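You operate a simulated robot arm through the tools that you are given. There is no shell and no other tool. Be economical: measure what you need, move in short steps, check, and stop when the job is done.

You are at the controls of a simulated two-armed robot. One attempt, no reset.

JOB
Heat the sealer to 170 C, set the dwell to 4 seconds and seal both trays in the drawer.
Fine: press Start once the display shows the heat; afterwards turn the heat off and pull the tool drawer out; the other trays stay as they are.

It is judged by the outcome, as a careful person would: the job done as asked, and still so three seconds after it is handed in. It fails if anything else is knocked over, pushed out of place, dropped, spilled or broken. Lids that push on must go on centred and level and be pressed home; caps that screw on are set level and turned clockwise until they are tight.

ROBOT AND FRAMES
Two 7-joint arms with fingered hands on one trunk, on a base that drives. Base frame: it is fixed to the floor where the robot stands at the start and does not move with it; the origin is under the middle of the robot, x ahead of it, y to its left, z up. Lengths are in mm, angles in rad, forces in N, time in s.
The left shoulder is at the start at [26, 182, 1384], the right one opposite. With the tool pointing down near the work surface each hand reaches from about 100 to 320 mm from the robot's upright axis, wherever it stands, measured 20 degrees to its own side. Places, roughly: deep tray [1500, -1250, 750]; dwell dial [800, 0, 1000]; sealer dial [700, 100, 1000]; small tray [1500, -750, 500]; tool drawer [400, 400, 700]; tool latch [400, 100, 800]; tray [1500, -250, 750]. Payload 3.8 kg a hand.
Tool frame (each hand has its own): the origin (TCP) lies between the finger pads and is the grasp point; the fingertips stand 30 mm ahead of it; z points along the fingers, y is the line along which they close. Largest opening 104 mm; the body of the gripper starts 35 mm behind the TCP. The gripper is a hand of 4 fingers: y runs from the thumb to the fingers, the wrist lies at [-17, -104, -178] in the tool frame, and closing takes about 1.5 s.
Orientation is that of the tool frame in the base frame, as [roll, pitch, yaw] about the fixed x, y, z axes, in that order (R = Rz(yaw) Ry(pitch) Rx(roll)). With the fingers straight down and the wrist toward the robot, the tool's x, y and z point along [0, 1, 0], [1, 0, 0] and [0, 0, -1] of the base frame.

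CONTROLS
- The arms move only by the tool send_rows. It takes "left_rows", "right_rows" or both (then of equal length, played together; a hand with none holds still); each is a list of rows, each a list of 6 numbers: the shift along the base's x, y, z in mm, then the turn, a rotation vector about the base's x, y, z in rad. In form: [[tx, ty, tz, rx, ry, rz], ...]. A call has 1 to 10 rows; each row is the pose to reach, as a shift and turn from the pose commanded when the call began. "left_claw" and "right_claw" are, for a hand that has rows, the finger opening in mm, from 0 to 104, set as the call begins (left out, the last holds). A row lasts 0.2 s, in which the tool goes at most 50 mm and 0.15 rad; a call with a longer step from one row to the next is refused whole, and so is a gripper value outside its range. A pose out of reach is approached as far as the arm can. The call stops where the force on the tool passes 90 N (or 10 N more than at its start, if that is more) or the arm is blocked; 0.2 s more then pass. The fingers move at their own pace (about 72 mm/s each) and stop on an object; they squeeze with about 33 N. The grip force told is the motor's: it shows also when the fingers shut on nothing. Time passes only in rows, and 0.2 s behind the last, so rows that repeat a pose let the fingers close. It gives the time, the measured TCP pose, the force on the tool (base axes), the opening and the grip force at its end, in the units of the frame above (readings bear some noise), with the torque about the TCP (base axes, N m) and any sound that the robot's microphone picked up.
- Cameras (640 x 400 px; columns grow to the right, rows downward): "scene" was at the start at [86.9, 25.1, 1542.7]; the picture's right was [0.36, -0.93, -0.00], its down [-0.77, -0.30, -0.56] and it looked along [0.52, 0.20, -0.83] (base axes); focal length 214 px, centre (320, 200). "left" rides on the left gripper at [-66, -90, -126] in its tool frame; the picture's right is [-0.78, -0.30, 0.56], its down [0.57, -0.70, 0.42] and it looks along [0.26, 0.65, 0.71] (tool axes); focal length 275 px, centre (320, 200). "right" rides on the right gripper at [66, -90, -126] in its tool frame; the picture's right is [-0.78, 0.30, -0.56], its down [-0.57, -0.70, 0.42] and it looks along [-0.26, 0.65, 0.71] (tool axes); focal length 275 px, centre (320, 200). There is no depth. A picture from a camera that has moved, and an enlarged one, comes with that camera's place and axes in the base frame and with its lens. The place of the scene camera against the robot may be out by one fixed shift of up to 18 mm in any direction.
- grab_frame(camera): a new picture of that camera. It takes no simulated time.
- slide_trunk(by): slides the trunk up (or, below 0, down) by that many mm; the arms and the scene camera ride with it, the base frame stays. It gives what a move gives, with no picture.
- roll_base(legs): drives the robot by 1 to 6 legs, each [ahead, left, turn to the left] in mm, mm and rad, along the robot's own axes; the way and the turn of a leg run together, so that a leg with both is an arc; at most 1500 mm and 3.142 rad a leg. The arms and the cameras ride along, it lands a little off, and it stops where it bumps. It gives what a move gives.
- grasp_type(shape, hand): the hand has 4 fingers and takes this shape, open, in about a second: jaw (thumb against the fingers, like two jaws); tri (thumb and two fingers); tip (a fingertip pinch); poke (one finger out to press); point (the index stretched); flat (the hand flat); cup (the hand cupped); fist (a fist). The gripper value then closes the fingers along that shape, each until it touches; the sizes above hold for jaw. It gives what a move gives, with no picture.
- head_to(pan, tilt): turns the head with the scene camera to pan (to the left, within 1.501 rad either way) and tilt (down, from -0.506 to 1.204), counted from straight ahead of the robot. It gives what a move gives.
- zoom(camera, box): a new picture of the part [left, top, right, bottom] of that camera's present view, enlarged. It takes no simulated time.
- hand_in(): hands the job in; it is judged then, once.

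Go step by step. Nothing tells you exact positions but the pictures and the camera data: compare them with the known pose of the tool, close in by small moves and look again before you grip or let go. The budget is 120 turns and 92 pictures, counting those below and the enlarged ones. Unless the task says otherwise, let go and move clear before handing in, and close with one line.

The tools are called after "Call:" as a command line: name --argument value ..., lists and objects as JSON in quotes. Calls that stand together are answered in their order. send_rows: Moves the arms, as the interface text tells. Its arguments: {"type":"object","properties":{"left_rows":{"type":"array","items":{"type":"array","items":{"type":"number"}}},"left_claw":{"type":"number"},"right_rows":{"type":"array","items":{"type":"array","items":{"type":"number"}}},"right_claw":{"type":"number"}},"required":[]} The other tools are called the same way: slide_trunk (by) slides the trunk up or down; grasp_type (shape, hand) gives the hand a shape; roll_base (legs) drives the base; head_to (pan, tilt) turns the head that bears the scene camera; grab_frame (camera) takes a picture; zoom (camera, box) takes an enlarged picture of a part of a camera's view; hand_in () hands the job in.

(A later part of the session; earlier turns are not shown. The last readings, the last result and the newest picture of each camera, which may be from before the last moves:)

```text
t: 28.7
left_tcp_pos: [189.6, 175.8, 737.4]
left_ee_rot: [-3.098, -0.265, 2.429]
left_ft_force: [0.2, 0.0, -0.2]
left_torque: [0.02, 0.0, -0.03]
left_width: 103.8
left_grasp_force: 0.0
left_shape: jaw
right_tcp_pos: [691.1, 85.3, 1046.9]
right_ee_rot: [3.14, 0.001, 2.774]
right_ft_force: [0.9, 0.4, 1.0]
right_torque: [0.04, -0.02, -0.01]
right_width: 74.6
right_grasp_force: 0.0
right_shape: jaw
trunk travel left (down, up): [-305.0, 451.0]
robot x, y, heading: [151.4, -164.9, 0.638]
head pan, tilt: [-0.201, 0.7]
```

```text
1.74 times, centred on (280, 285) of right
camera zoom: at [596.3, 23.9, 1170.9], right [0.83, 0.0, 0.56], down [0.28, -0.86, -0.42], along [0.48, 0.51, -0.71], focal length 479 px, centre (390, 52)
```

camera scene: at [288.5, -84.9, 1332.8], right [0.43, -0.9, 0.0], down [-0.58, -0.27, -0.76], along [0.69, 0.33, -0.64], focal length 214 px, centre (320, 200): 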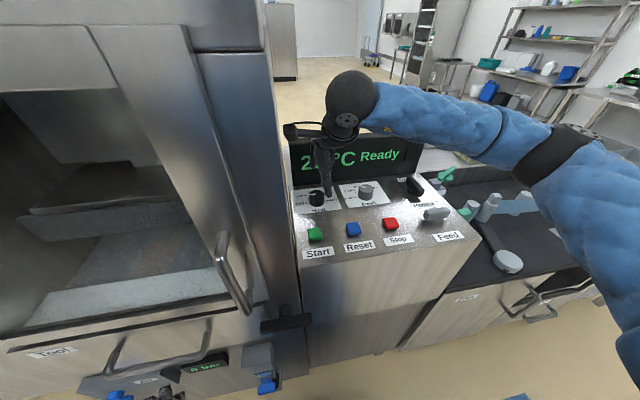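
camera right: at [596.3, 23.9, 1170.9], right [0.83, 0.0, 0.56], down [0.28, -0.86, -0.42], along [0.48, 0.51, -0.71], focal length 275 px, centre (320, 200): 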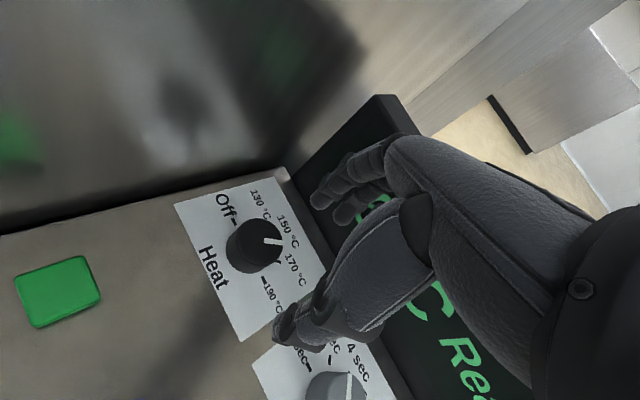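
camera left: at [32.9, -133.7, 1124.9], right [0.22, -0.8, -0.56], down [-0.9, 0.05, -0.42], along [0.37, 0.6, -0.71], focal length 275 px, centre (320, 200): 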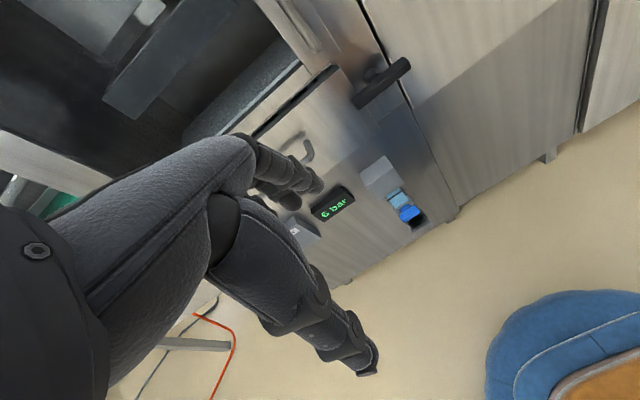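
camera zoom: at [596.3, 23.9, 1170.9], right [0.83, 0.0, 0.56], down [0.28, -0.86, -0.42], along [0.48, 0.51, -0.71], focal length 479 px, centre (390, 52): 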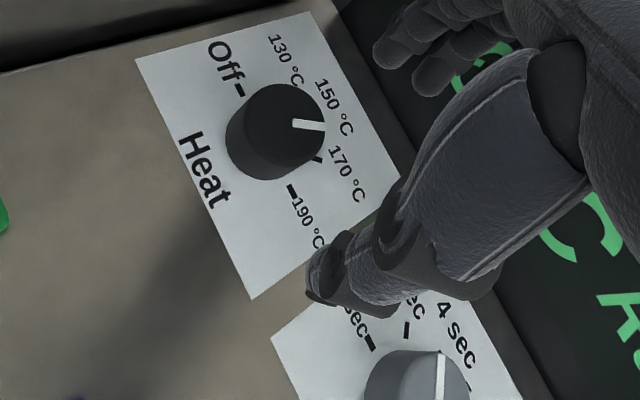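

The pointer is at about 60° — roughly 15° short of 170. Regrip and turn 0.26 rad more clockwise.

Call:
send_rows --right_rows '[[-20, 21, -15, 0, 0, 0], [-20, 21, -40, 0, 0, 0], [-20, 21, -62, 0, 0, 0], [-20, 21, -62, 0, 0, 0]]'

Call:
send_rows --right_rows '[[0, 0, 0, 0, 0, 0], [0, 0, 0, 0, 0, 0], [0, 0, 0, 0, 0, 0], [0, 0, 0, 0, 0, 0], [0, 0, 0, 0, 0, -0.13], [0, 0, 0, 0, 0, -0.27], [0, 0, 0, 0, 0, -0.27]]' --right_claw 10

Call:
send_rows --right_rows '[[0, 0, 0, 0, 0, 0], [0, 0, 0, 0, 0, 0], [0, 0, 0, 0, 0, 0], [0, 0, 20, 0, 0, 0], [0, 0, 40, 0, 0, 0], [0, 0, 60, 0, 0, 0.1], [20, -20, 60, 0, 0, 0.2]]' --right_claw 75

Call:
zoom --camera "right" --box '[170, 170, 390, 400]'

Call:
zoom --camera "scene" --box '[280, 130, 400, 240]'

```text
t: 29.7
left_tcp_pos: [187.6, 175.1, 738.7]
left_ee_rot: [-3.099, -0.266, 2.43]
left_ft_force: [-0.3, 0.1, 0.1]
left_torque: [-0.04, -0.01, -0.01]
left_width: 103.6
left_grasp_force: 0.0
left_shape: jaw
right_tcp_pos: [671.8, 107.3, 983.4]
right_ee_rot: [3.14, 0.003, 2.772]
right_ft_force: [1.2, 0.1, -1.1]
right_torque: [0.0, 0.01, -0.01]
right_width: 74.7
right_grasp_force: 0.0
right_shape: jaw
trunk travel left (down, up): [-305.0, 451.0]
robot x, y, heading: [147.5, -161.5, 0.642]
head pan, tilt: [-0.201, 0.7]
```

```text
t: 31.3
left_tcp_pos: [188.2, 174.1, 737.6]
left_ee_rot: [-3.098, -0.263, 2.428]
left_ft_force: [0.5, 0.3, -0.6]
left_torque: [0.0, 0.0, 0.0]
left_width: 103.9
left_grasp_force: 0.0
left_shape: jaw
right_tcp_pos: [669.9, 106.6, 984.0]
right_ee_rot: [3.14, 0.004, 2.501]
right_ft_force: [-3.2, 0.2, -2.2]
right_torque: [0.06, 0.03, 0.01]
right_width: 31.6
right_grasp_force: 33.0
right_shape: jaw
trunk travel left (down, up): [-305.0, 451.0]
robot x, y, heading: [150.5, -167.9, 0.633]
head pan, tilt: [-0.201, 0.7]
```

```text
t: 32.9
left_tcp_pos: [188.1, 175.4, 737.6]
left_ee_rot: [-3.099, -0.265, 2.429]
left_ft_force: [-0.7, -0.5, 0.0]
left_torque: [-0.01, -0.01, 0.04]
left_width: 103.8
left_grasp_force: 0.0
left_shape: jaw
right_tcp_pos: [691.8, 85.9, 1042.6]
right_ee_rot: [-3.141, 0.001, 2.704]
right_ft_force: [0.2, 0.4, -0.3]
right_torque: [-0.01, 0.01, -0.05]
right_width: 74.6
right_grasp_force: 0.0
right_shape: jaw
trunk travel left (down, up): [-305.0, 451.0]
robot x, y, heading: [151.1, -162.4, 0.636]
head pan, tilt: [-0.201, 0.7]
```

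```text
1.74 times, centred on (280, 285) of right
camera zoom: at [592.2, 30.9, 1166.7], right [0.83, -0.06, 0.56], down [0.22, -0.88, -0.42], along [0.52, 0.47, -0.71], focal length 479 px, centre (390, 52)
```

zoom: 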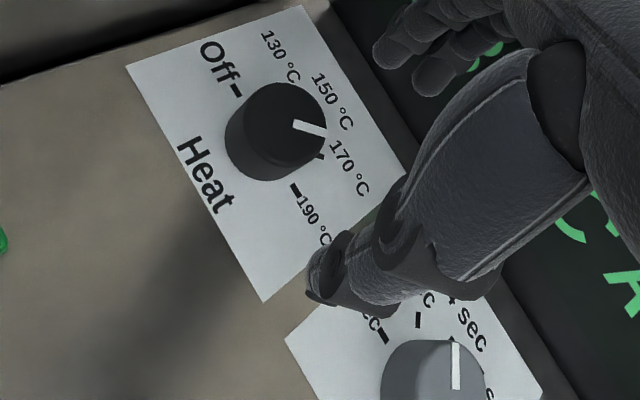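

```text
3.64 times, centred on (340, 185) of scene
camera zoom: at [289.7, -87.4, 1332.8], right [0.42, -0.91, 0.0], down [-0.58, -0.27, -0.76], along [0.69, 0.32, -0.64], focal length 780 px, centre (247, 254)
```

zoom: 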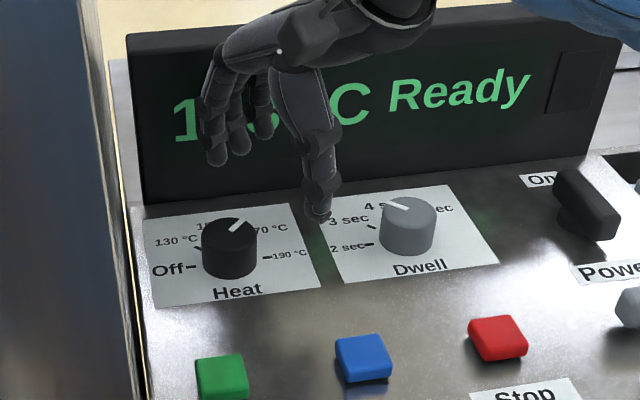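

Heat dial now reads 170. Next the dwell dial at ≈[751,0]; move over it.

Call:
send_rows --right_rows '[[20, -29, 0, 0, 0, 0.05], [40, -58, 0, 0, 0, 0.1], [59, -86, 0, 0, 0, 0.1], [59, -86, -35, 0, 0, 0.1]]'

Call:
grab_frame --camera "right"

Call:
zoom --camera "scene" --box '[290, 130, 430, 240]'

```text
t: 33.9
left_tcp_pos: [189.4, 175.5, 737.5]
left_ee_rot: [-3.096, -0.265, 2.429]
left_ft_force: [-1.4, 0.0, 0.2]
left_torque: [-0.03, 0.01, 0.02]
left_width: 104.0
left_grasp_force: 0.1
left_shape: jaw
right_tcp_pos: [750.4, 0.1, 1007.6]
right_ee_rot: [3.14, 0.003, 2.803]
right_ft_force: [1.2, 0.1, -0.7]
right_torque: [-0.01, 0.0, 0.01]
right_width: 74.7
right_grasp_force: 0.0
right_shape: jaw
trunk travel left (down, up): [-305.0, 451.0]
robot x, y, heading: [149.0, -163.0, 0.634]
head pan, tilt: [-0.201, 0.7]
```

```text
53 pictures are left
camera right: at [656.5, -63.0, 1132.1], right [0.83, 0.02, 0.56], down [0.31, -0.85, -0.42], along [0.47, 0.52, -0.71], focal length 275 px, centre (320, 200)
```

right: 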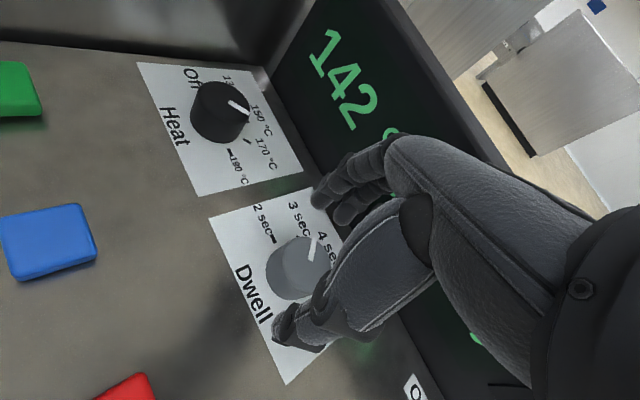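

```text
3.64 times, centred on (360, 185) of scene
camera zoom: at [289.4, -86.4, 1332.7], right [0.42, -0.91, 0.0], down [-0.58, -0.27, -0.76], along [0.69, 0.32, -0.64], focal length 780 px, centre (174, 254)
```

zoom: 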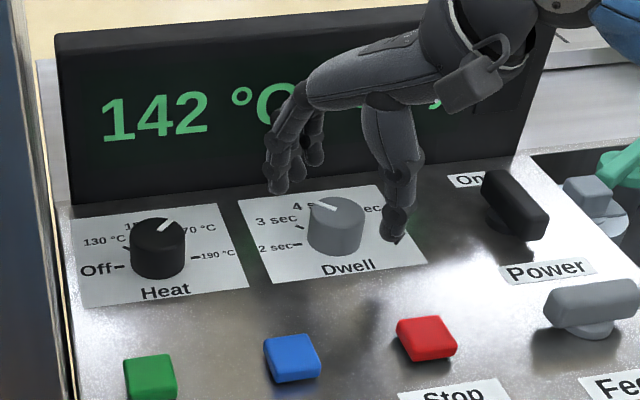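

Centred. Lower, grip, turn 0.78 rad clockwise.

Call:
send_rows --right_rows '[[1, 0, -12, 0, 0, 0], [1, 0, -24, 0, 0, 0], [1, 0, -24, 0, 0, 0]]'

Call:
send_rows --right_rows '[[0, 0, 0, 0, 0, 0], [0, 0, 0, 0, 0, 0], [0, 0, 0, 0, 0, 0], [0, 0, 0, 0, 0, 0], [0, 0, 0, 0, 0, -0.14], [0, 0, 0, 0, 0, -0.28], [0, 0, 0, 0, 0, -0.42], [0, 0, 0, 0, 0, -0.56], [0, 0, 0, 0, 0, -0.7], [0, 0, 0, 0, 0, -0.78]]' --right_claw 10

Call:
send_rows --right_rows '[[0, 0, 0, 0, 0, 0], [0, 0, 0, 0, 0, 0], [0, 0, 0, 0, 0, 0], [0, 0, 20, 0, 0, 0], [0, 0, 50, 0, 0, 0], [20, -30, 60, 0, 0, 0.1], [40, -60, 70, 0, 0, 0.2]]' --right_claw 75

Call:
zoom --camera "scene" --box '[290, 130, 430, 240]'

Call:
grab_frame --camera "right"

```text
t: 34.7
left_tcp_pos: [188.3, 176.0, 738.0]
left_ee_rot: [-3.097, -0.263, 2.428]
left_ft_force: [-0.9, -0.6, 0.8]
left_torque: [-0.03, -0.03, 0.03]
left_width: 103.8
left_grasp_force: 0.0
left_shape: jaw
right_tcp_pos: [750.0, 0.6, 984.4]
right_ee_rot: [-3.141, 0.003, 2.802]
right_ft_force: [-0.1, 0.0, 0.1]
right_torque: [0.0, -0.02, 0.04]
right_width: 74.9
right_grasp_force: 0.1
right_shape: jaw
trunk travel left (down, up): [-305.0, 451.0]
robot x, y, heading: [153.5, -166.6, 0.641]
head pan, tilt: [-0.201, 0.7]
```

```text
t: 36.9
left_tcp_pos: [188.8, 175.7, 737.0]
left_ee_rot: [-3.096, -0.265, 2.428]
left_ft_force: [-0.6, -0.4, 0.6]
left_torque: [0.01, 0.01, 0.0]
left_width: 103.6
left_grasp_force: 0.1
left_shape: jaw
right_tcp_pos: [752.9, 1.6, 984.9]
right_ee_rot: [3.14, 0.001, 2.02]
right_ft_force: [1.6, -0.6, -0.6]
right_torque: [0.04, -0.08, -0.02]
right_width: 31.0
right_grasp_force: 32.7
right_shape: jaw
trunk travel left (down, up): [-305.0, 451.0]
robot x, y, heading: [153.1, -161.8, 0.636]
head pan, tilt: [-0.201, 0.7]
```

```text
t: 38.5
left_tcp_pos: [188.6, 176.3, 737.8]
left_ee_rot: [-3.1, -0.265, 2.428]
left_ft_force: [0.1, 0.2, 0.4]
left_torque: [-0.02, 0.0, 0.0]
left_width: 103.7
left_grasp_force: 0.0
left_shape: jaw
right_tcp_pos: [790.8, -60.5, 1053.7]
right_ee_rot: [-3.141, 0.003, 2.226]
right_ft_force: [0.0, -1.0, 0.4]
right_torque: [-0.02, 0.01, -0.03]
right_width: 74.9
right_grasp_force: 0.1
right_shape: jaw
trunk travel left (down, up): [-305.0, 451.0]
robot x, y, heading: [151.5, -162.7, 0.634]
head pan, tilt: [-0.201, 0.7]
```

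```text
3.64 times, centred on (360, 185) of scene
camera zoom: at [288.9, -87.0, 1332.8], right [0.42, -0.91, 0.0], down [-0.58, -0.27, -0.77], along [0.69, 0.32, -0.64], focal length 780 px, centre (174, 254)
```

zoom: 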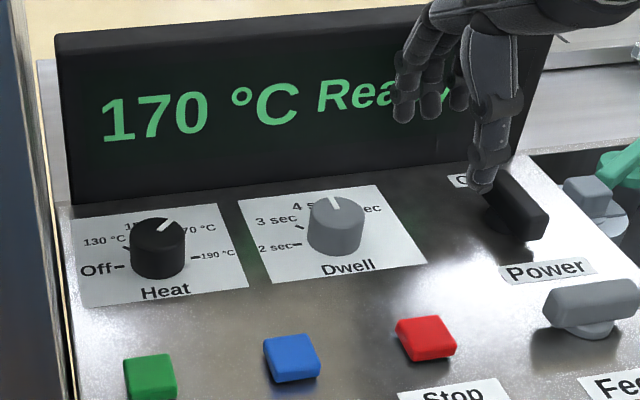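

```text
50 pictures are left
camera right: at [677.4, -63.3, 1177.4], right [0.71, -0.43, 0.56], down [-0.21, -0.88, -0.42], along [0.68, 0.18, -0.71], focal length 275 px, centre (320, 200)
```

right: 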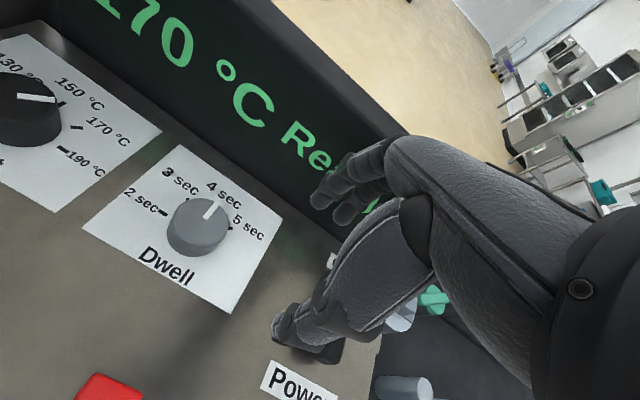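

Display reads 170 °C. I'll verify both pointers, and raise the hand clear of the Power switch.

Call:
send_rows --right_rows '[[0, 0, 30, 0, 0, 0], [-20, 20, 60, 0, 0, 0], [-50, 40, 80, 0, 0, 0]]'

Call:
grasp_type --shape "poke" --hand "right"

Call:
zoom --camera "scene" --box '[290, 130, 430, 240]'

Call:
grab_frame --camera "right"

```text
t: 39.3
left_tcp_pos: [188.5, 176.3, 736.3]
left_ee_rot: [-3.098, -0.263, 2.429]
left_ft_force: [-0.2, 0.0, 0.4]
left_torque: [-0.02, 0.0, 0.03]
left_width: 103.9
left_grasp_force: 0.1
left_shape: jaw
right_tcp_pos: [741.4, -19.3, 1134.5]
right_ee_rot: [-3.14, 0.003, 2.22]
right_ft_force: [-0.2, 0.0, 0.1]
right_torque: [-0.01, 0.01, 0.03]
right_width: 74.8
right_grasp_force: 0.0
right_shape: jaw
trunk travel left (down, up): [-305.0, 451.0]
robot x, y, heading: [152.2, -165.0, 0.636]
head pan, tilt: [-0.201, 0.7]
```

```text
t: 40.2
left_tcp_pos: [189.3, 175.8, 737.3]
left_ee_rot: [-3.097, -0.267, 2.428]
left_ft_force: [0.0, 0.9, 0.4]
left_torque: [-0.02, 0.02, 0.01]
left_width: 104.0
left_grasp_force: 0.1
left_shape: jaw
right_tcp_pos: [741.6, -19.8, 1133.6]
right_ee_rot: [3.14, 0.005, 2.221]
right_ft_force: [-0.3, 0.1, -0.1]
right_torque: [0.0, -0.03, -0.02]
right_width: 0.0
right_grasp_force: 0.0
right_shape: poke
trunk travel left (down, up): [-305.0, 451.0]
robot x, y, heading: [149.0, -164.3, 0.632]
head pan, tilt: [-0.201, 0.7]
```

```text
3.64 times, centred on (360, 185) of scene
camera zoom: at [289.1, -86.7, 1332.8], right [0.42, -0.91, 0.0], down [-0.58, -0.27, -0.76], along [0.69, 0.32, -0.64], focal length 780 px, centre (174, 254)
```

zoom: 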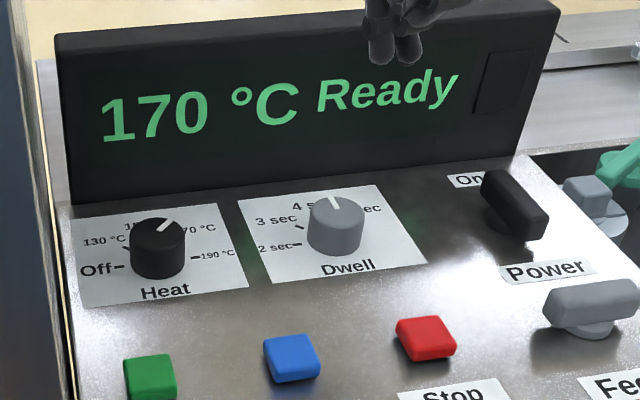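

```text
48 pictures are left
camera right: at [628.9, -22.0, 1257.7], right [0.7, -0.44, 0.56], down [-0.21, -0.88, -0.42], along [0.68, 0.18, -0.71], focal length 275 px, centre (320, 200)
```

right: 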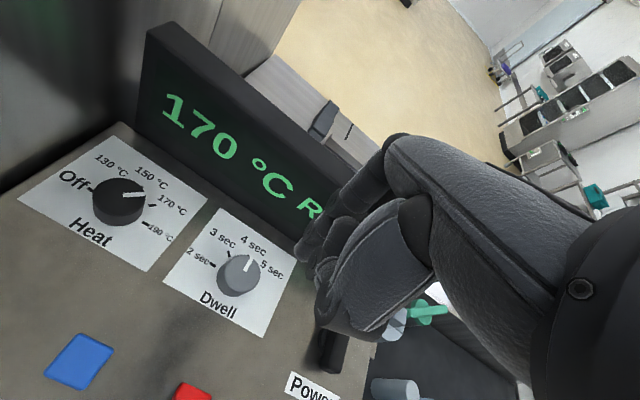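

170 °C is stable with dwell at 4 s. Now I'll bring the poke finger over the green Start button (≈[564,59,960]), wrist swung right to stay off the wall.

Call:
send_rows --right_rows '[[-25, 8, -10, 0, 0, 0.14], [-55, 18, -20, 0, 0, 0.28], [-85, 28, -30, 0, 0, 0.42], [-115, 40, -45, 0, 0, 0.56], [-140, 52, -60, 0, 0, 0.7], [-165, 64, -75, 0, 0, 0.8], [-165, 64, -84, 0, 0, 0.8]]'

Call:
grab_frame --camera "right"

Call:
zoom --camera "scene" --box '[260, 130, 420, 260]'

```text
t: 41.8
left_tcp_pos: [188.6, 174.1, 737.9]
left_ee_rot: [-3.096, -0.266, 2.428]
left_ft_force: [0.5, 0.8, -0.2]
left_torque: [-0.02, 0.01, 0.04]
left_width: 103.9
left_grasp_force: 0.1
left_shape: jaw
right_tcp_pos: [576.3, 44.0, 1050.6]
right_ee_rot: [3.141, 0.004, 3.023]
right_ft_force: [0.5, 0.4, -0.2]
right_torque: [-0.02, 0.0, -0.03]
right_width: 0.0
right_grasp_force: 0.1
right_shape: poke
trunk travel left (down, up): [-305.0, 451.0]
robot x, y, heading: [150.7, -162.4, 0.643]
head pan, tilt: [-0.201, 0.7]
```

```text
47 pictures are left
camera right: at [498.1, -37.3, 1174.2], right [0.8, 0.2, 0.56], down [0.49, -0.76, -0.42], along [0.34, 0.61, -0.71], focal length 275 px, centre (320, 200)
```

right: 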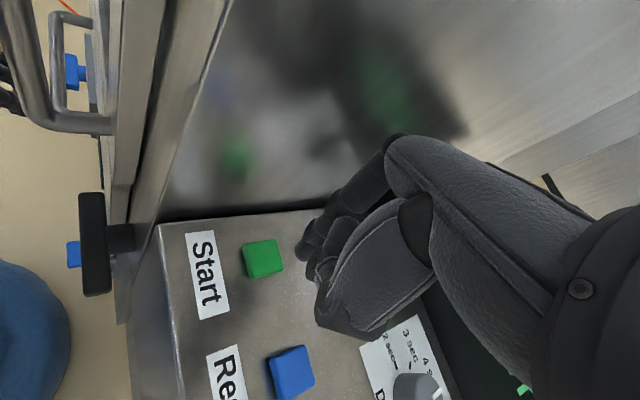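

```text
3.08 times, centred on (340, 195) of scene
camera zoom: at [289.2, -86.9, 1332.8], right [0.42, -0.91, 0.0], down [-0.58, -0.27, -0.76], along [0.69, 0.32, -0.64], focal length 660 px, centre (258, 215)
```

zoom: 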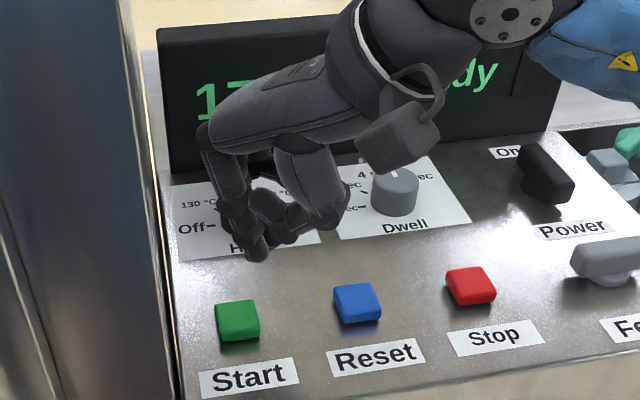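

Start confirmed at ≈[563,57,962]; poke fingertip ≈ [567,47,1022]. Shift over it and lower most of the way, then look.

Call:
send_rows --right_rows '[[-4, 9, -10, 0, 0, 0], [-4, 9, -30, 0, 0, 0], [-4, 9, -46, 0, 0, 0]]'

Call:
grab_frame --camera "right"

Call:
zoom --camera "scene" --box '[270, 170, 370, 260]'

```text
t: 42.6
left_tcp_pos: [189.0, 174.6, 737.9]
left_ee_rot: [-3.097, -0.264, 2.428]
left_ft_force: [0.1, 0.0, 0.6]
left_torque: [-0.01, 0.02, 0.0]
left_width: 103.8
left_grasp_force: 0.0
left_shape: jaw
right_tcp_pos: [573.6, 55.1, 1003.8]
right_ee_rot: [3.138, 0.003, 3.021]
right_ft_force: [-0.4, 0.1, -0.4]
right_torque: [-0.03, 0.0, 0.02]
right_width: 0.0
right_grasp_force: 0.1
right_shape: poke
trunk travel left (down, up): [-305.0, 451.0]
robot x, y, heading: [151.0, -165.7, 0.631]
head pan, tilt: [-0.201, 0.7]
```

```text
45 pictures are left
camera right: at [495.1, -27.6, 1127.9], right [0.8, 0.2, 0.56], down [0.49, -0.76, -0.42], along [0.34, 0.61, -0.71], focal length 275 px, centre (320, 200)
```

right: 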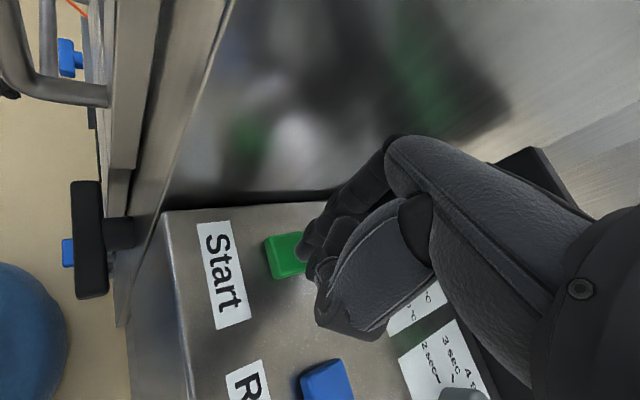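

```text
4.44 times, centred on (320, 215) of scene
camera zoom: at [289.1, -86.6, 1332.8], right [0.42, -0.91, 0.0], down [-0.58, -0.27, -0.76], along [0.69, 0.32, -0.64], focal length 953 px, centre (320, 133)
```

zoom: 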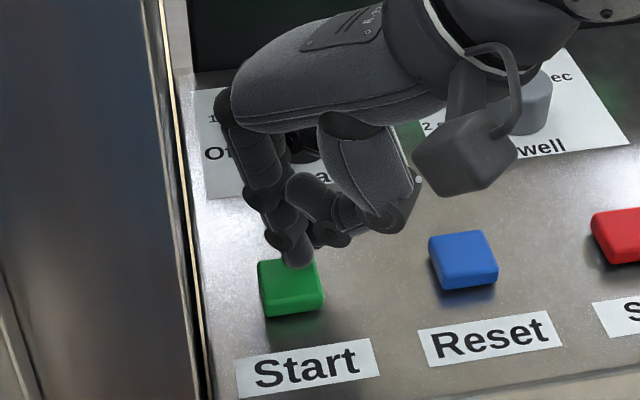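

The fingertip sits just above the Start button. Press down in small steps.

Call:
send_rows --right_rows '[[-2, 2, -8, 0, 0, 0], [-2, 2, -14, 0, 0, 0], [-2, 2, -18, 0, 0, 0], [-2, 2, -22, 0, 0, 0]]'

Call:
zoom --camera "scene" --box '[270, 110, 430, 260]'

```text
t: 43.6
left_tcp_pos: [187.6, 174.9, 736.9]
left_ee_rot: [-3.098, -0.264, 2.429]
left_ft_force: [-0.3, -0.5, 0.4]
left_torque: [0.03, 0.01, 0.03]
left_width: 103.9
left_grasp_force: 0.0
left_shape: jaw
right_tcp_pos: [569.9, 56.7, 986.3]
right_ee_rot: [3.134, 0.005, 3.022]
right_ft_force: [2.8, 1.5, 20.2]
right_torque: [-0.02, -0.15, 0.02]
right_width: 0.0
right_grasp_force: 0.0
right_shape: poke
trunk travel left (down, up): [-305.0, 451.0]
robot x, y, heading: [156.9, -160.9, 0.641]
head pan, tilt: [-0.201, 0.7]
heard: click
```

```text
2.67 times, centred on (350, 185) of scene
camera zoom: at [288.1, -87.1, 1333.2], right [0.42, -0.91, 0.0], down [-0.58, -0.27, -0.77], along [0.69, 0.32, -0.64], focal length 572 px, centre (240, 240)
```

zoom: 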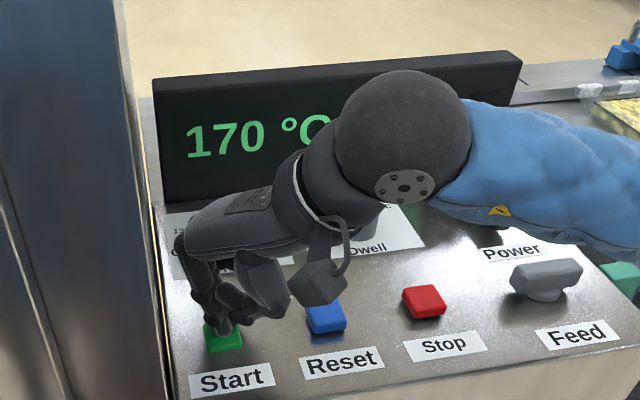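

A click was heard. Release and lift, then watch the display.

Call:
send_rows --right_rows '[[0, 0, 20, 0, 0, 0], [5, -10, 60, 0, 0, 0], [30, -30, 90, 0, 0, 0], [50, -60, 110, 0, 0, 0], [70, -90, 120, 0, 0, 0], [70, -90, 120, 0, 0, 0]]'

Call:
grab_frame --camera "scene"

```text
t: 45.0
left_tcp_pos: [189.4, 177.3, 736.9]
left_ee_rot: [-3.097, -0.263, 2.427]
left_ft_force: [0.2, 0.9, 0.3]
left_torque: [-0.01, 0.0, 0.0]
left_width: 103.7
left_grasp_force: 0.0
left_shape: jaw
right_tcp_pos: [639.8, -33.5, 1101.4]
right_ee_rot: [-3.141, 0.001, 3.022]
right_ft_force: [-0.1, 0.8, -0.3]
right_torque: [0.0, 0.01, 0.04]
right_width: 0.0
right_grasp_force: 0.1
right_shape: poke
trunk travel left (down, up): [-305.0, 451.0]
robot x, y, heading: [151.2, -163.9, 0.633]
head pan, tilt: [-0.201, 0.7]
```

```text
42 pictures are left
camera scene: at [288.9, -86.3, 1332.8], right [0.42, -0.91, 0.0], down [-0.58, -0.27, -0.76], along [0.69, 0.32, -0.64], focal length 214 px, centre (320, 200)
```

scene: 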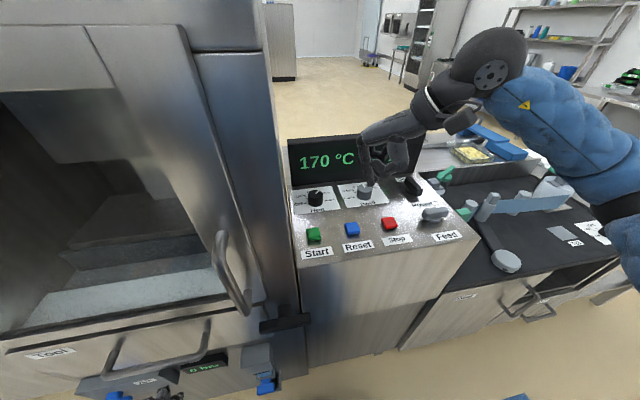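

The platen inside appears to have come down. I'll wait a few seconds with the hand held aside and read the status.

Call:
send_rows --right_rows '[[0, 0, 40, 0, 0, 0], [0, 0, 60, 0, 0, 0], [0, 0, 60, 0, 0, 0], [0, 0, 60, 0, 0, 0], [0, 0, 60, 0, 0, 0]]'

Call:
zoom --camera "scene" --box '[0, 60, 440, 300]'

Call:
send_rows --right_rows '[[0, 0, 0, 0, 0, 0], [0, 0, 0, 0, 0, 0], [0, 0, 0, 0, 0, 0], [0, 0, 0, 0, 0, 0], [0, 0, 0, 0, 0, 0], [0, 0, 0, 0, 0, 0], [0, 0, 0, 0, 0, 0], [0, 0, 0, 0, 0, 0], [0, 0, 0, 0, 0, 0], [0, 0, 0, 0, 0, 0]]'

Call:
send_rows --right_rows '[[0, 0, 0, 0, 0, 0], [0, 0, 0, 0, 0, 0], [0, 0, 0, 0, 0, 0], [0, 0, 0, 0, 0, 0], [0, 0, 0, 0, 0, 0], [0, 0, 0, 0, 0, 0], [0, 0, 0, 0, 0, 0], [0, 0, 0, 0, 0, 0], [0, 0, 0, 0, 0, 0], [0, 0, 0, 0, 0, 0]]'

Call:
zoom --camera "scene" --box '[0, 60, 440, 300]'

```text
t: 46.2
left_tcp_pos: [188.8, 174.8, 737.4]
left_ee_rot: [-3.099, -0.265, 2.43]
left_ft_force: [0.0, -0.1, -0.2]
left_torque: [0.02, 0.03, -0.02]
left_width: 103.9
left_grasp_force: 0.1
left_shape: jaw
right_tcp_pos: [641.0, -32.4, 1163.0]
right_ee_rot: [3.14, 0.002, 3.022]
right_ft_force: [-0.7, 0.3, 0.6]
right_torque: [0.0, 0.01, -0.01]
right_width: 0.0
right_grasp_force: 0.1
right_shape: poke
trunk travel left (down, up): [-305.0, 451.0]
robot x, y, heading: [153.0, -164.6, 0.638]
head pan, tilt: [-0.201, 0.7]
```

```text
1.45 times, centred on (220, 180) of scene
camera zoom: at [289.0, -86.7, 1332.8], right [0.42, -0.91, 0.0], down [-0.58, -0.27, -0.76], along [0.69, 0.32, -0.64], focal length 312 px, centre (466, 229)
```

zoom: 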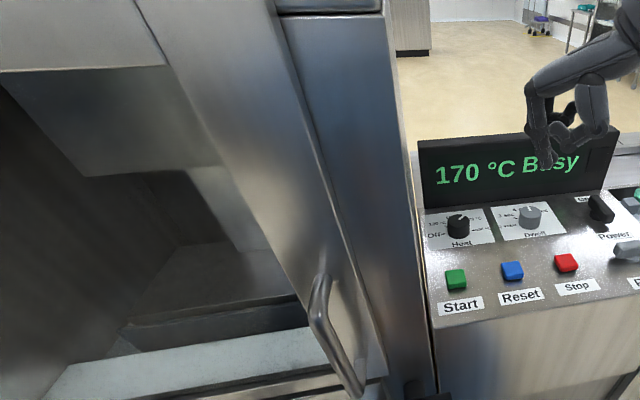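

```text
t: 48.4
left_tcp_pos: [187.1, 176.0, 737.8]
left_ee_rot: [-3.097, -0.266, 2.426]
left_ft_force: [0.3, -0.2, 0.2]
left_torque: [-0.02, -0.03, 0.02]
left_width: 103.7
left_grasp_force: 0.1
left_shape: jaw
right_tcp_pos: [640.2, -32.7, 1164.1]
right_ee_rot: [-3.141, 0.003, 3.023]
right_ft_force: [-0.2, -0.6, -0.1]
right_torque: [-0.01, -0.02, -0.01]
right_width: 0.0
right_grasp_force: 0.0
right_shape: poke
trunk travel left (down, up): [-305.0, 451.0]
robot x, y, heading: [151.6, -161.1, 0.636]
head pan, tilt: [-0.201, 0.7]
```

```text
t: 50.6
left_tcp_pos: [188.3, 175.5, 736.9]
left_ee_rot: [-3.1, -0.266, 2.429]
left_ft_force: [-0.1, 0.1, -0.1]
left_torque: [0.02, 0.03, -0.02]
left_width: 104.0
left_grasp_force: 0.1
left_shape: jaw
right_tcp_pos: [640.9, -34.2, 1162.7]
right_ee_rot: [-3.14, 0.004, 3.023]
right_ft_force: [0.5, 1.0, -0.4]
right_torque: [-0.04, 0.02, -0.03]
right_width: 0.0
right_grasp_force: 0.0
right_shape: poke
trunk travel left (down, up): [-305.0, 451.0]
robot x, y, heading: [155.0, -163.5, 0.641]
head pan, tilt: [-0.201, 0.7]
```

```text
1.45 times, centred on (220, 180) of scene
camera zoom: at [289.1, -86.7, 1332.8], right [0.42, -0.91, 0.0], down [-0.58, -0.27, -0.76], along [0.69, 0.32, -0.64], focal length 312 px, centre (466, 229)
```

zoom: 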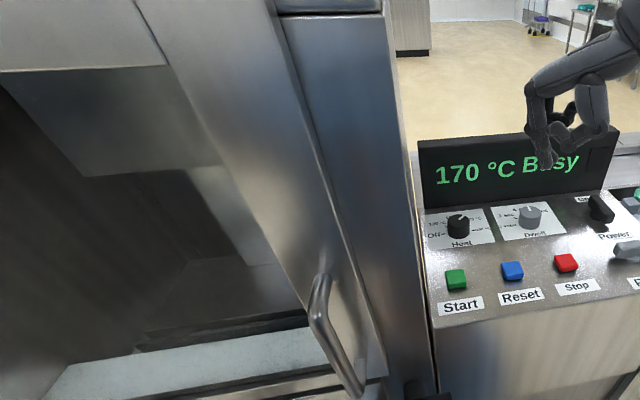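

It is "Busy" and sealing. I reshape the hand meanwhile and wait.

Call:
grasp_type --shape "jaw" --hand "right"

Call:
send_rows --right_rows '[[0, 0, 0, 0, 0, 0], [0, 0, 0, 0, 0, 0], [0, 0, 0, 0, 0, 0], [0, 0, 0, 0, 0, 0], [0, 0, 0, 0, 0, 0], [0, 0, 0, 0, 0, 0], [0, 0, 0, 0, 0, 0], [0, 0, 0, 0, 0, 0], [0, 0, 0, 0, 0, 0], [0, 0, 0, 0, 0, 0]]' --right_claw 75

Call:
zoom --camera "scene" --box '[0, 60, 440, 300]'

```text
t: 51.5
left_tcp_pos: [188.5, 175.7, 737.6]
left_ee_rot: [-3.097, -0.266, 2.428]
left_ft_force: [0.1, -0.2, 0.2]
left_torque: [-0.02, -0.01, -0.01]
left_width: 104.0
left_grasp_force: 0.1
left_shape: jaw
right_tcp_pos: [640.8, -33.2, 1162.6]
right_ee_rot: [-3.14, 0.003, 3.022]
right_ft_force: [-0.2, -0.6, 0.2]
right_torque: [0.04, -0.01, 0.0]
right_width: 103.7
right_grasp_force: 0.0
right_shape: jaw
trunk travel left (down, up): [-305.0, 451.0]
robot x, y, heading: [151.4, -163.2, 0.638]
head pan, tilt: [-0.201, 0.7]
```

```text
t: 53.7
left_tcp_pos: [188.2, 175.2, 737.8]
left_ee_rot: [-3.096, -0.264, 2.428]
left_ft_force: [-0.9, 0.1, 0.6]
left_torque: [-0.01, -0.03, 0.0]
left_width: 103.8
left_grasp_force: 0.0
left_shape: jaw
right_tcp_pos: [640.5, -33.6, 1161.9]
right_ee_rot: [3.14, 0.003, 3.023]
right_ft_force: [-0.1, -0.4, 0.4]
right_torque: [0.0, 0.02, 0.03]
right_width: 75.2
right_grasp_force: 0.0
right_shape: jaw
trunk travel left (down, up): [-305.0, 451.0]
robot x, y, heading: [153.2, -167.5, 0.638]
head pan, tilt: [-0.201, 0.7]
```

```text
1.45 times, centred on (220, 180) of scene
camera zoom: at [289.1, -86.7, 1332.8], right [0.42, -0.91, 0.0], down [-0.58, -0.27, -0.76], along [0.69, 0.32, -0.64], focal length 312 px, centre (466, 229)
```

zoom: 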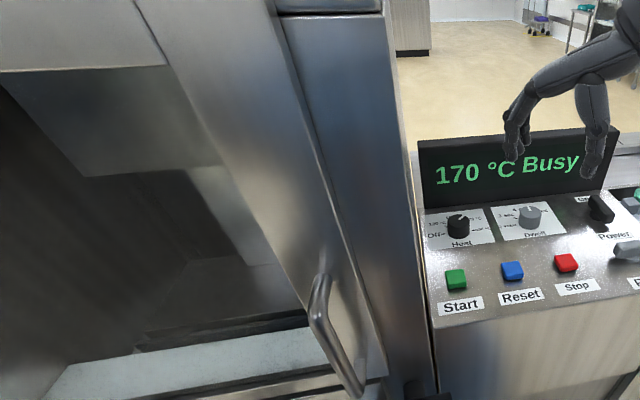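

Still busy; waiting more.

Call:
send_rows --right_rows '[[0, 0, 0, 0, 0, 0], [0, 0, 0, 0, 0, 0], [0, 0, 0, 0, 0, 0], [0, 0, 0, 0, 0, 0], [0, 0, 0, 0, 0, 0], [0, 0, 0, 0, 0, 0], [0, 0, 0, 0, 0, 0], [0, 0, 0, 0, 0, 0], [0, 0, 0, 0, 0, 0], [0, 0, 0, 0, 0, 0]]'

Call:
send_rows --right_rows '[[0, 0, 0, 0, 0, 0], [0, 0, 0, 0, 0, 0], [0, 0, 0, 0, 0, 0], [0, 0, 0, 0, 0, 0], [0, 0, 0, 0, 0, 0], [0, 0, 0, 0, 0, 0], [0, 0, 0, 0, 0, 0], [0, 0, 0, 0, 0, 0], [0, 0, 0, 0, 0, 0], [0, 0, 0, 0, 0, 0]]'

Call:
zoom --camera "scene" --box '[0, 60, 440, 300]'

```text
t: 55.9
left_tcp_pos: [187.9, 176.0, 737.1]
left_ee_rot: [-3.097, -0.266, 2.429]
left_ft_force: [-0.6, 0.9, -0.1]
left_torque: [0.0, -0.01, -0.01]
left_width: 104.0
left_grasp_force: 0.0
left_shape: jaw
right_tcp_pos: [639.8, -33.3, 1162.0]
right_ee_rot: [-3.141, 0.003, 3.024]
right_ft_force: [-0.3, -0.4, 0.0]
right_torque: [0.01, -0.05, 0.02]
right_width: 75.2
right_grasp_force: 0.1
right_shape: jaw
trunk travel left (down, up): [-305.0, 451.0]
robot x, y, heading: [156.0, -166.1, 0.637]
head pan, tilt: [-0.201, 0.7]
```

```text
t: 58.1
left_tcp_pos: [188.1, 174.9, 737.3]
left_ee_rot: [-3.097, -0.266, 2.427]
left_ft_force: [0.4, -0.6, -0.4]
left_torque: [0.01, 0.0, -0.03]
left_width: 103.9
left_grasp_force: 0.1
left_shape: jaw
right_tcp_pos: [641.2, -32.6, 1161.7]
right_ee_rot: [-3.141, 0.002, 3.021]
right_ft_force: [1.1, -0.6, 0.7]
right_torque: [-0.03, 0.01, 0.02]
right_width: 75.2
right_grasp_force: 0.0
right_shape: jaw
trunk travel left (down, up): [-305.0, 451.0]
robot x, y, heading: [153.1, -167.2, 0.641]
head pan, tilt: [-0.201, 0.7]
```

```text
1.45 times, centred on (220, 180) of scene
camera zoom: at [289.1, -86.7, 1332.8], right [0.42, -0.91, 0.0], down [-0.58, -0.27, -0.76], along [0.69, 0.32, -0.64], focal length 312 px, centre (466, 229)
```

zoom: 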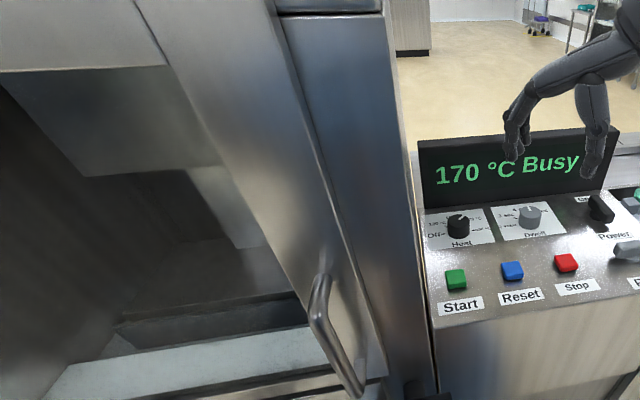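

The platen is going back up; wait a bit more.

Call:
send_rows --right_rows '[[0, 0, 0, 0, 0, 0], [0, 0, 0, 0, 0, 0], [0, 0, 0, 0, 0, 0], [0, 0, 0, 0, 0, 0], [0, 0, 0, 0, 0, 0], [0, 0, 0, 0, 0, 0], [0, 0, 0, 0, 0, 0], [0, 0, 0, 0, 0, 0], [0, 0, 0, 0, 0, 0], [0, 0, 0, 0, 0, 0]]'

Call:
send_rows --right_rows '[[0, 0, 0, 0, 0, 0], [0, 0, 0, 0, 0, 0], [0, 0, 0, 0, 0, 0], [0, 0, 0, 0, 0, 0], [0, 0, 0, 0, 0, 0], [0, 0, 0, 0, 0, 0], [0, 0, 0, 0, 0, 0], [0, 0, 0, 0, 0, 0], [0, 0, 0, 0, 0, 0], [0, 0, 0, 0, 0, 0]]'

Call:
zoom --camera "scene" --box '[0, 60, 440, 300]'

```text
t: 60.3
left_tcp_pos: [188.6, 175.2, 737.9]
left_ee_rot: [-3.095, -0.264, 2.428]
left_ft_force: [-0.4, 0.4, 0.2]
left_torque: [0.02, -0.03, -0.01]
left_width: 103.9
left_grasp_force: 0.1
left_shape: jaw
right_tcp_pos: [640.6, -32.6, 1161.5]
right_ee_rot: [3.141, 0.003, 3.022]
right_ft_force: [-0.7, 0.3, 0.1]
right_torque: [0.01, -0.01, 0.0]
right_width: 75.4
right_grasp_force: 0.1
right_shape: jaw
trunk travel left (down, up): [-305.0, 451.0]
robot x, y, heading: [156.2, -162.2, 0.638]
head pan, tilt: [-0.201, 0.7]
```

```text
t: 62.5
left_tcp_pos: [189.4, 175.1, 736.7]
left_ee_rot: [-3.098, -0.266, 2.43]
left_ft_force: [1.3, -0.4, -0.3]
left_torque: [0.01, -0.01, 0.01]
left_width: 104.0
left_grasp_force: 0.0
left_shape: jaw
right_tcp_pos: [641.2, -33.0, 1161.7]
right_ee_rot: [3.141, 0.003, 3.022]
right_ft_force: [-0.5, 0.2, -0.5]
right_torque: [0.03, 0.0, -0.02]
right_width: 75.4
right_grasp_force: 0.2
right_shape: jaw
trunk travel left (down, up): [-305.0, 451.0]
robot x, y, heading: [155.7, -165.6, 0.64]
head pan, tilt: [-0.201, 0.7]
```

```text
1.45 times, centred on (220, 180) of scene
camera zoom: at [289.1, -86.7, 1332.8], right [0.42, -0.91, 0.0], down [-0.58, -0.27, -0.76], along [0.69, 0.32, -0.64], focal length 312 px, centre (466, 229)
```

zoom: 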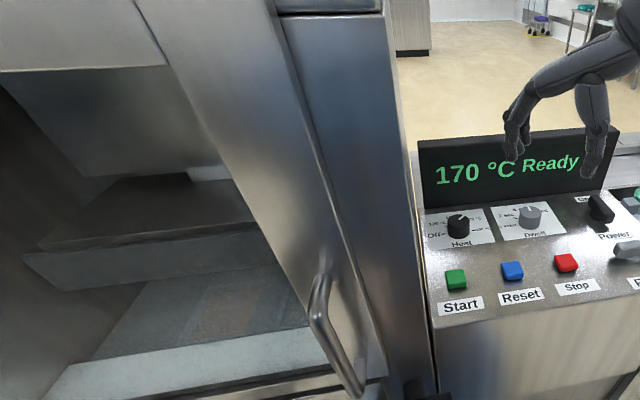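

Cycle is done ("Ready"). Now turn the heat dial counter-clockwise to Off: approach with yaw ≈2.36 over the dial.

Call:
send_rows --right_rows '[[8, 30, -25, 0, 0, -0.14], [15, 65, -50, 0, 0, -0.28], [22, 100, -75, 0, 0, -0.42], [30, 140, -100, 0, 0, -0.55], [30, 140, -120, 0, 0, -0.66], [30, 140, -135, 0, 0, -0.66]]'

Call:
grab_frame --camera "right"

Call:
zoom --camera "scene" --box '[280, 130, 400, 240]'

```text
t: 63.9
left_tcp_pos: [188.9, 175.7, 736.9]
left_ee_rot: [-3.096, -0.265, 2.429]
left_ft_force: [0.6, -0.5, -0.3]
left_torque: [0.03, 0.0, 0.01]
left_width: 103.8
left_grasp_force: 0.0
left_shape: jaw
right_tcp_pos: [671.4, 106.5, 1025.3]
right_ee_rot: [3.14, 0.001, 2.36]
right_ft_force: [-0.6, 0.2, 0.1]
right_torque: [0.03, -0.03, 0.01]
right_width: 75.1
right_grasp_force: 0.1
right_shape: jaw
trunk travel left (down, up): [-305.0, 451.0]
robot x, y, heading: [154.9, -164.9, 0.635]
head pan, tilt: [-0.201, 0.7]
```

```text
36 pictures are left
camera right: at [558.7, 88.8, 1150.0], right [0.76, -0.34, 0.56], down [-0.09, -0.9, -0.42], along [0.65, 0.27, -0.71], focal length 275 px, centre (320, 200)
```

right: 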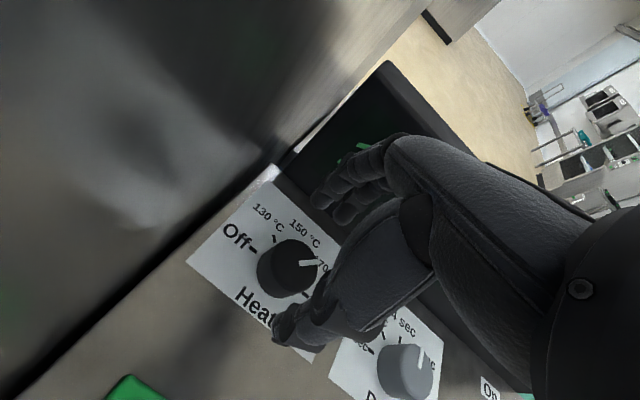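

```text
3.64 times, centred on (340, 185) of scene
camera zoom: at [289.1, -86.5, 1332.8], right [0.42, -0.91, 0.0], down [-0.58, -0.27, -0.76], along [0.69, 0.32, -0.64], focal length 780 px, centre (247, 254)
```

zoom: 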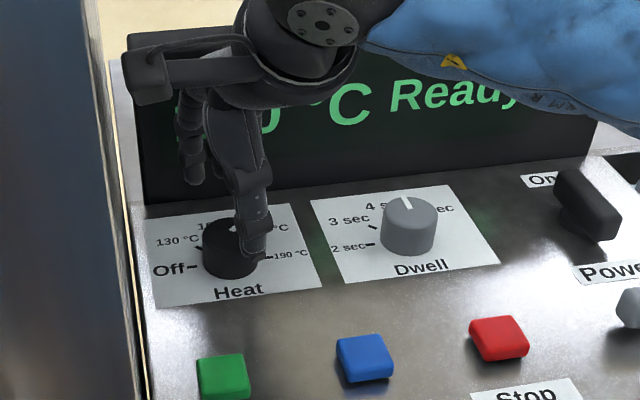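

Call:
send_rows --right_rows '[[0, 1, -20, 0, 0, 0], [0, 1, -41, 0, 0, 0], [0, 1, -41, 0, 0, 0]]'

Call:
send_rows --right_rows '[[0, 0, 0, 0, 0, 0], [0, 0, 0, 0, 0, 0], [0, 0, 0, 0, 0, 0], [0, 0, 0, 0, 0, 0], [0, 0, 0, 0, 0, 0.14], [0, 0, 0, 0, 0, 0.28], [0, 0, 0, 0, 0, 0.42], [0, 0, 0, 0, 0, 0.56], [0, 0, 0, 0, 0, 0.68], [0, 0, 0, 0, 0, 0.68]]' --right_claw 10

Call:
send_rows --right_rows '[[0, 0, 0, 0, 0, 0], [0, 0, 0, 0, 0, 0], [0, 0, 0, 0, 0, 0], [0, 0, 0, 0, 0, -0.14], [0, 0, 0, 0, 0, -0.28], [0, 0, 0, 0, 0, -0.42], [0, 0, 0, 0, 0, -0.56], [0, 0, 0, 0, 0, -0.68], [0, 0, 0, 0, 0, -0.68]]' --right_claw 75

Call:
grab_frame --camera "right"

```text
t: 64.7
left_tcp_pos: [189.1, 175.1, 737.4]
left_ee_rot: [-3.095, -0.264, 2.428]
left_ft_force: [0.2, 0.6, 0.2]
left_torque: [0.01, 0.02, 0.04]
left_width: 104.1
left_grasp_force: 0.0
left_shape: jaw
right_tcp_pos: [670.2, 107.3, 985.1]
right_ee_rot: [3.138, 0.003, 2.362]
right_ft_force: [-0.9, 0.3, -0.3]
right_torque: [0.0, -0.01, -0.01]
right_width: 75.2
right_grasp_force: 0.1
right_shape: jaw
trunk travel left (down, up): [-305.0, 451.0]
robot x, y, heading: [149.5, -165.7, 0.64]
head pan, tilt: [-0.201, 0.7]
```

```text
t: 66.9
left_tcp_pos: [188.6, 175.1, 737.8]
left_ee_rot: [-3.098, -0.265, 2.428]
left_ft_force: [0.7, -0.2, -0.3]
left_torque: [0.0, -0.01, 0.03]
left_width: 104.0
left_grasp_force: 0.1
left_shape: jaw
right_tcp_pos: [669.8, 105.4, 984.5]
right_ee_rot: [3.141, 0.002, 3.043]
right_ft_force: [0.4, -7.4, -2.0]
right_torque: [-0.16, 0.0, -0.02]
right_width: 31.2
right_grasp_force: 33.0
right_shape: jaw
trunk travel left (down, up): [-305.0, 451.0]
robot x, y, heading: [149.8, -164.7, 0.64]
head pan, tilt: [-0.201, 0.7]
```

```text
t: 68.9
left_tcp_pos: [189.2, 174.9, 737.4]
left_ee_rot: [-3.097, -0.265, 2.43]
left_ft_force: [0.4, -0.1, 0.6]
left_torque: [-0.02, 0.01, 0.0]
left_width: 104.1
left_grasp_force: 0.1
left_shape: jaw
right_tcp_pos: [669.1, 106.8, 987.6]
right_ee_rot: [3.141, 0.003, 2.361]
right_ft_force: [0.3, -0.8, 0.0]
right_torque: [-0.02, 0.0, 0.02]
right_width: 74.7
right_grasp_force: 0.1
right_shape: jaw
trunk travel left (down, up): [-305.0, 451.0]
robot x, y, heading: [155.6, -164.8, 0.64]
head pan, tilt: [-0.201, 0.7]
```

```text
34 pictures are left
camera right: at [558.5, 88.6, 1111.0], right [0.76, -0.33, 0.56], down [-0.09, -0.9, -0.42], along [0.65, 0.27, -0.71], focal length 275 px, centre (320, 200)
```

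right: 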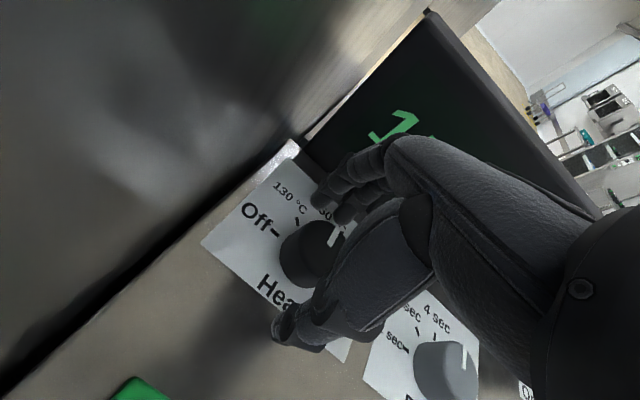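

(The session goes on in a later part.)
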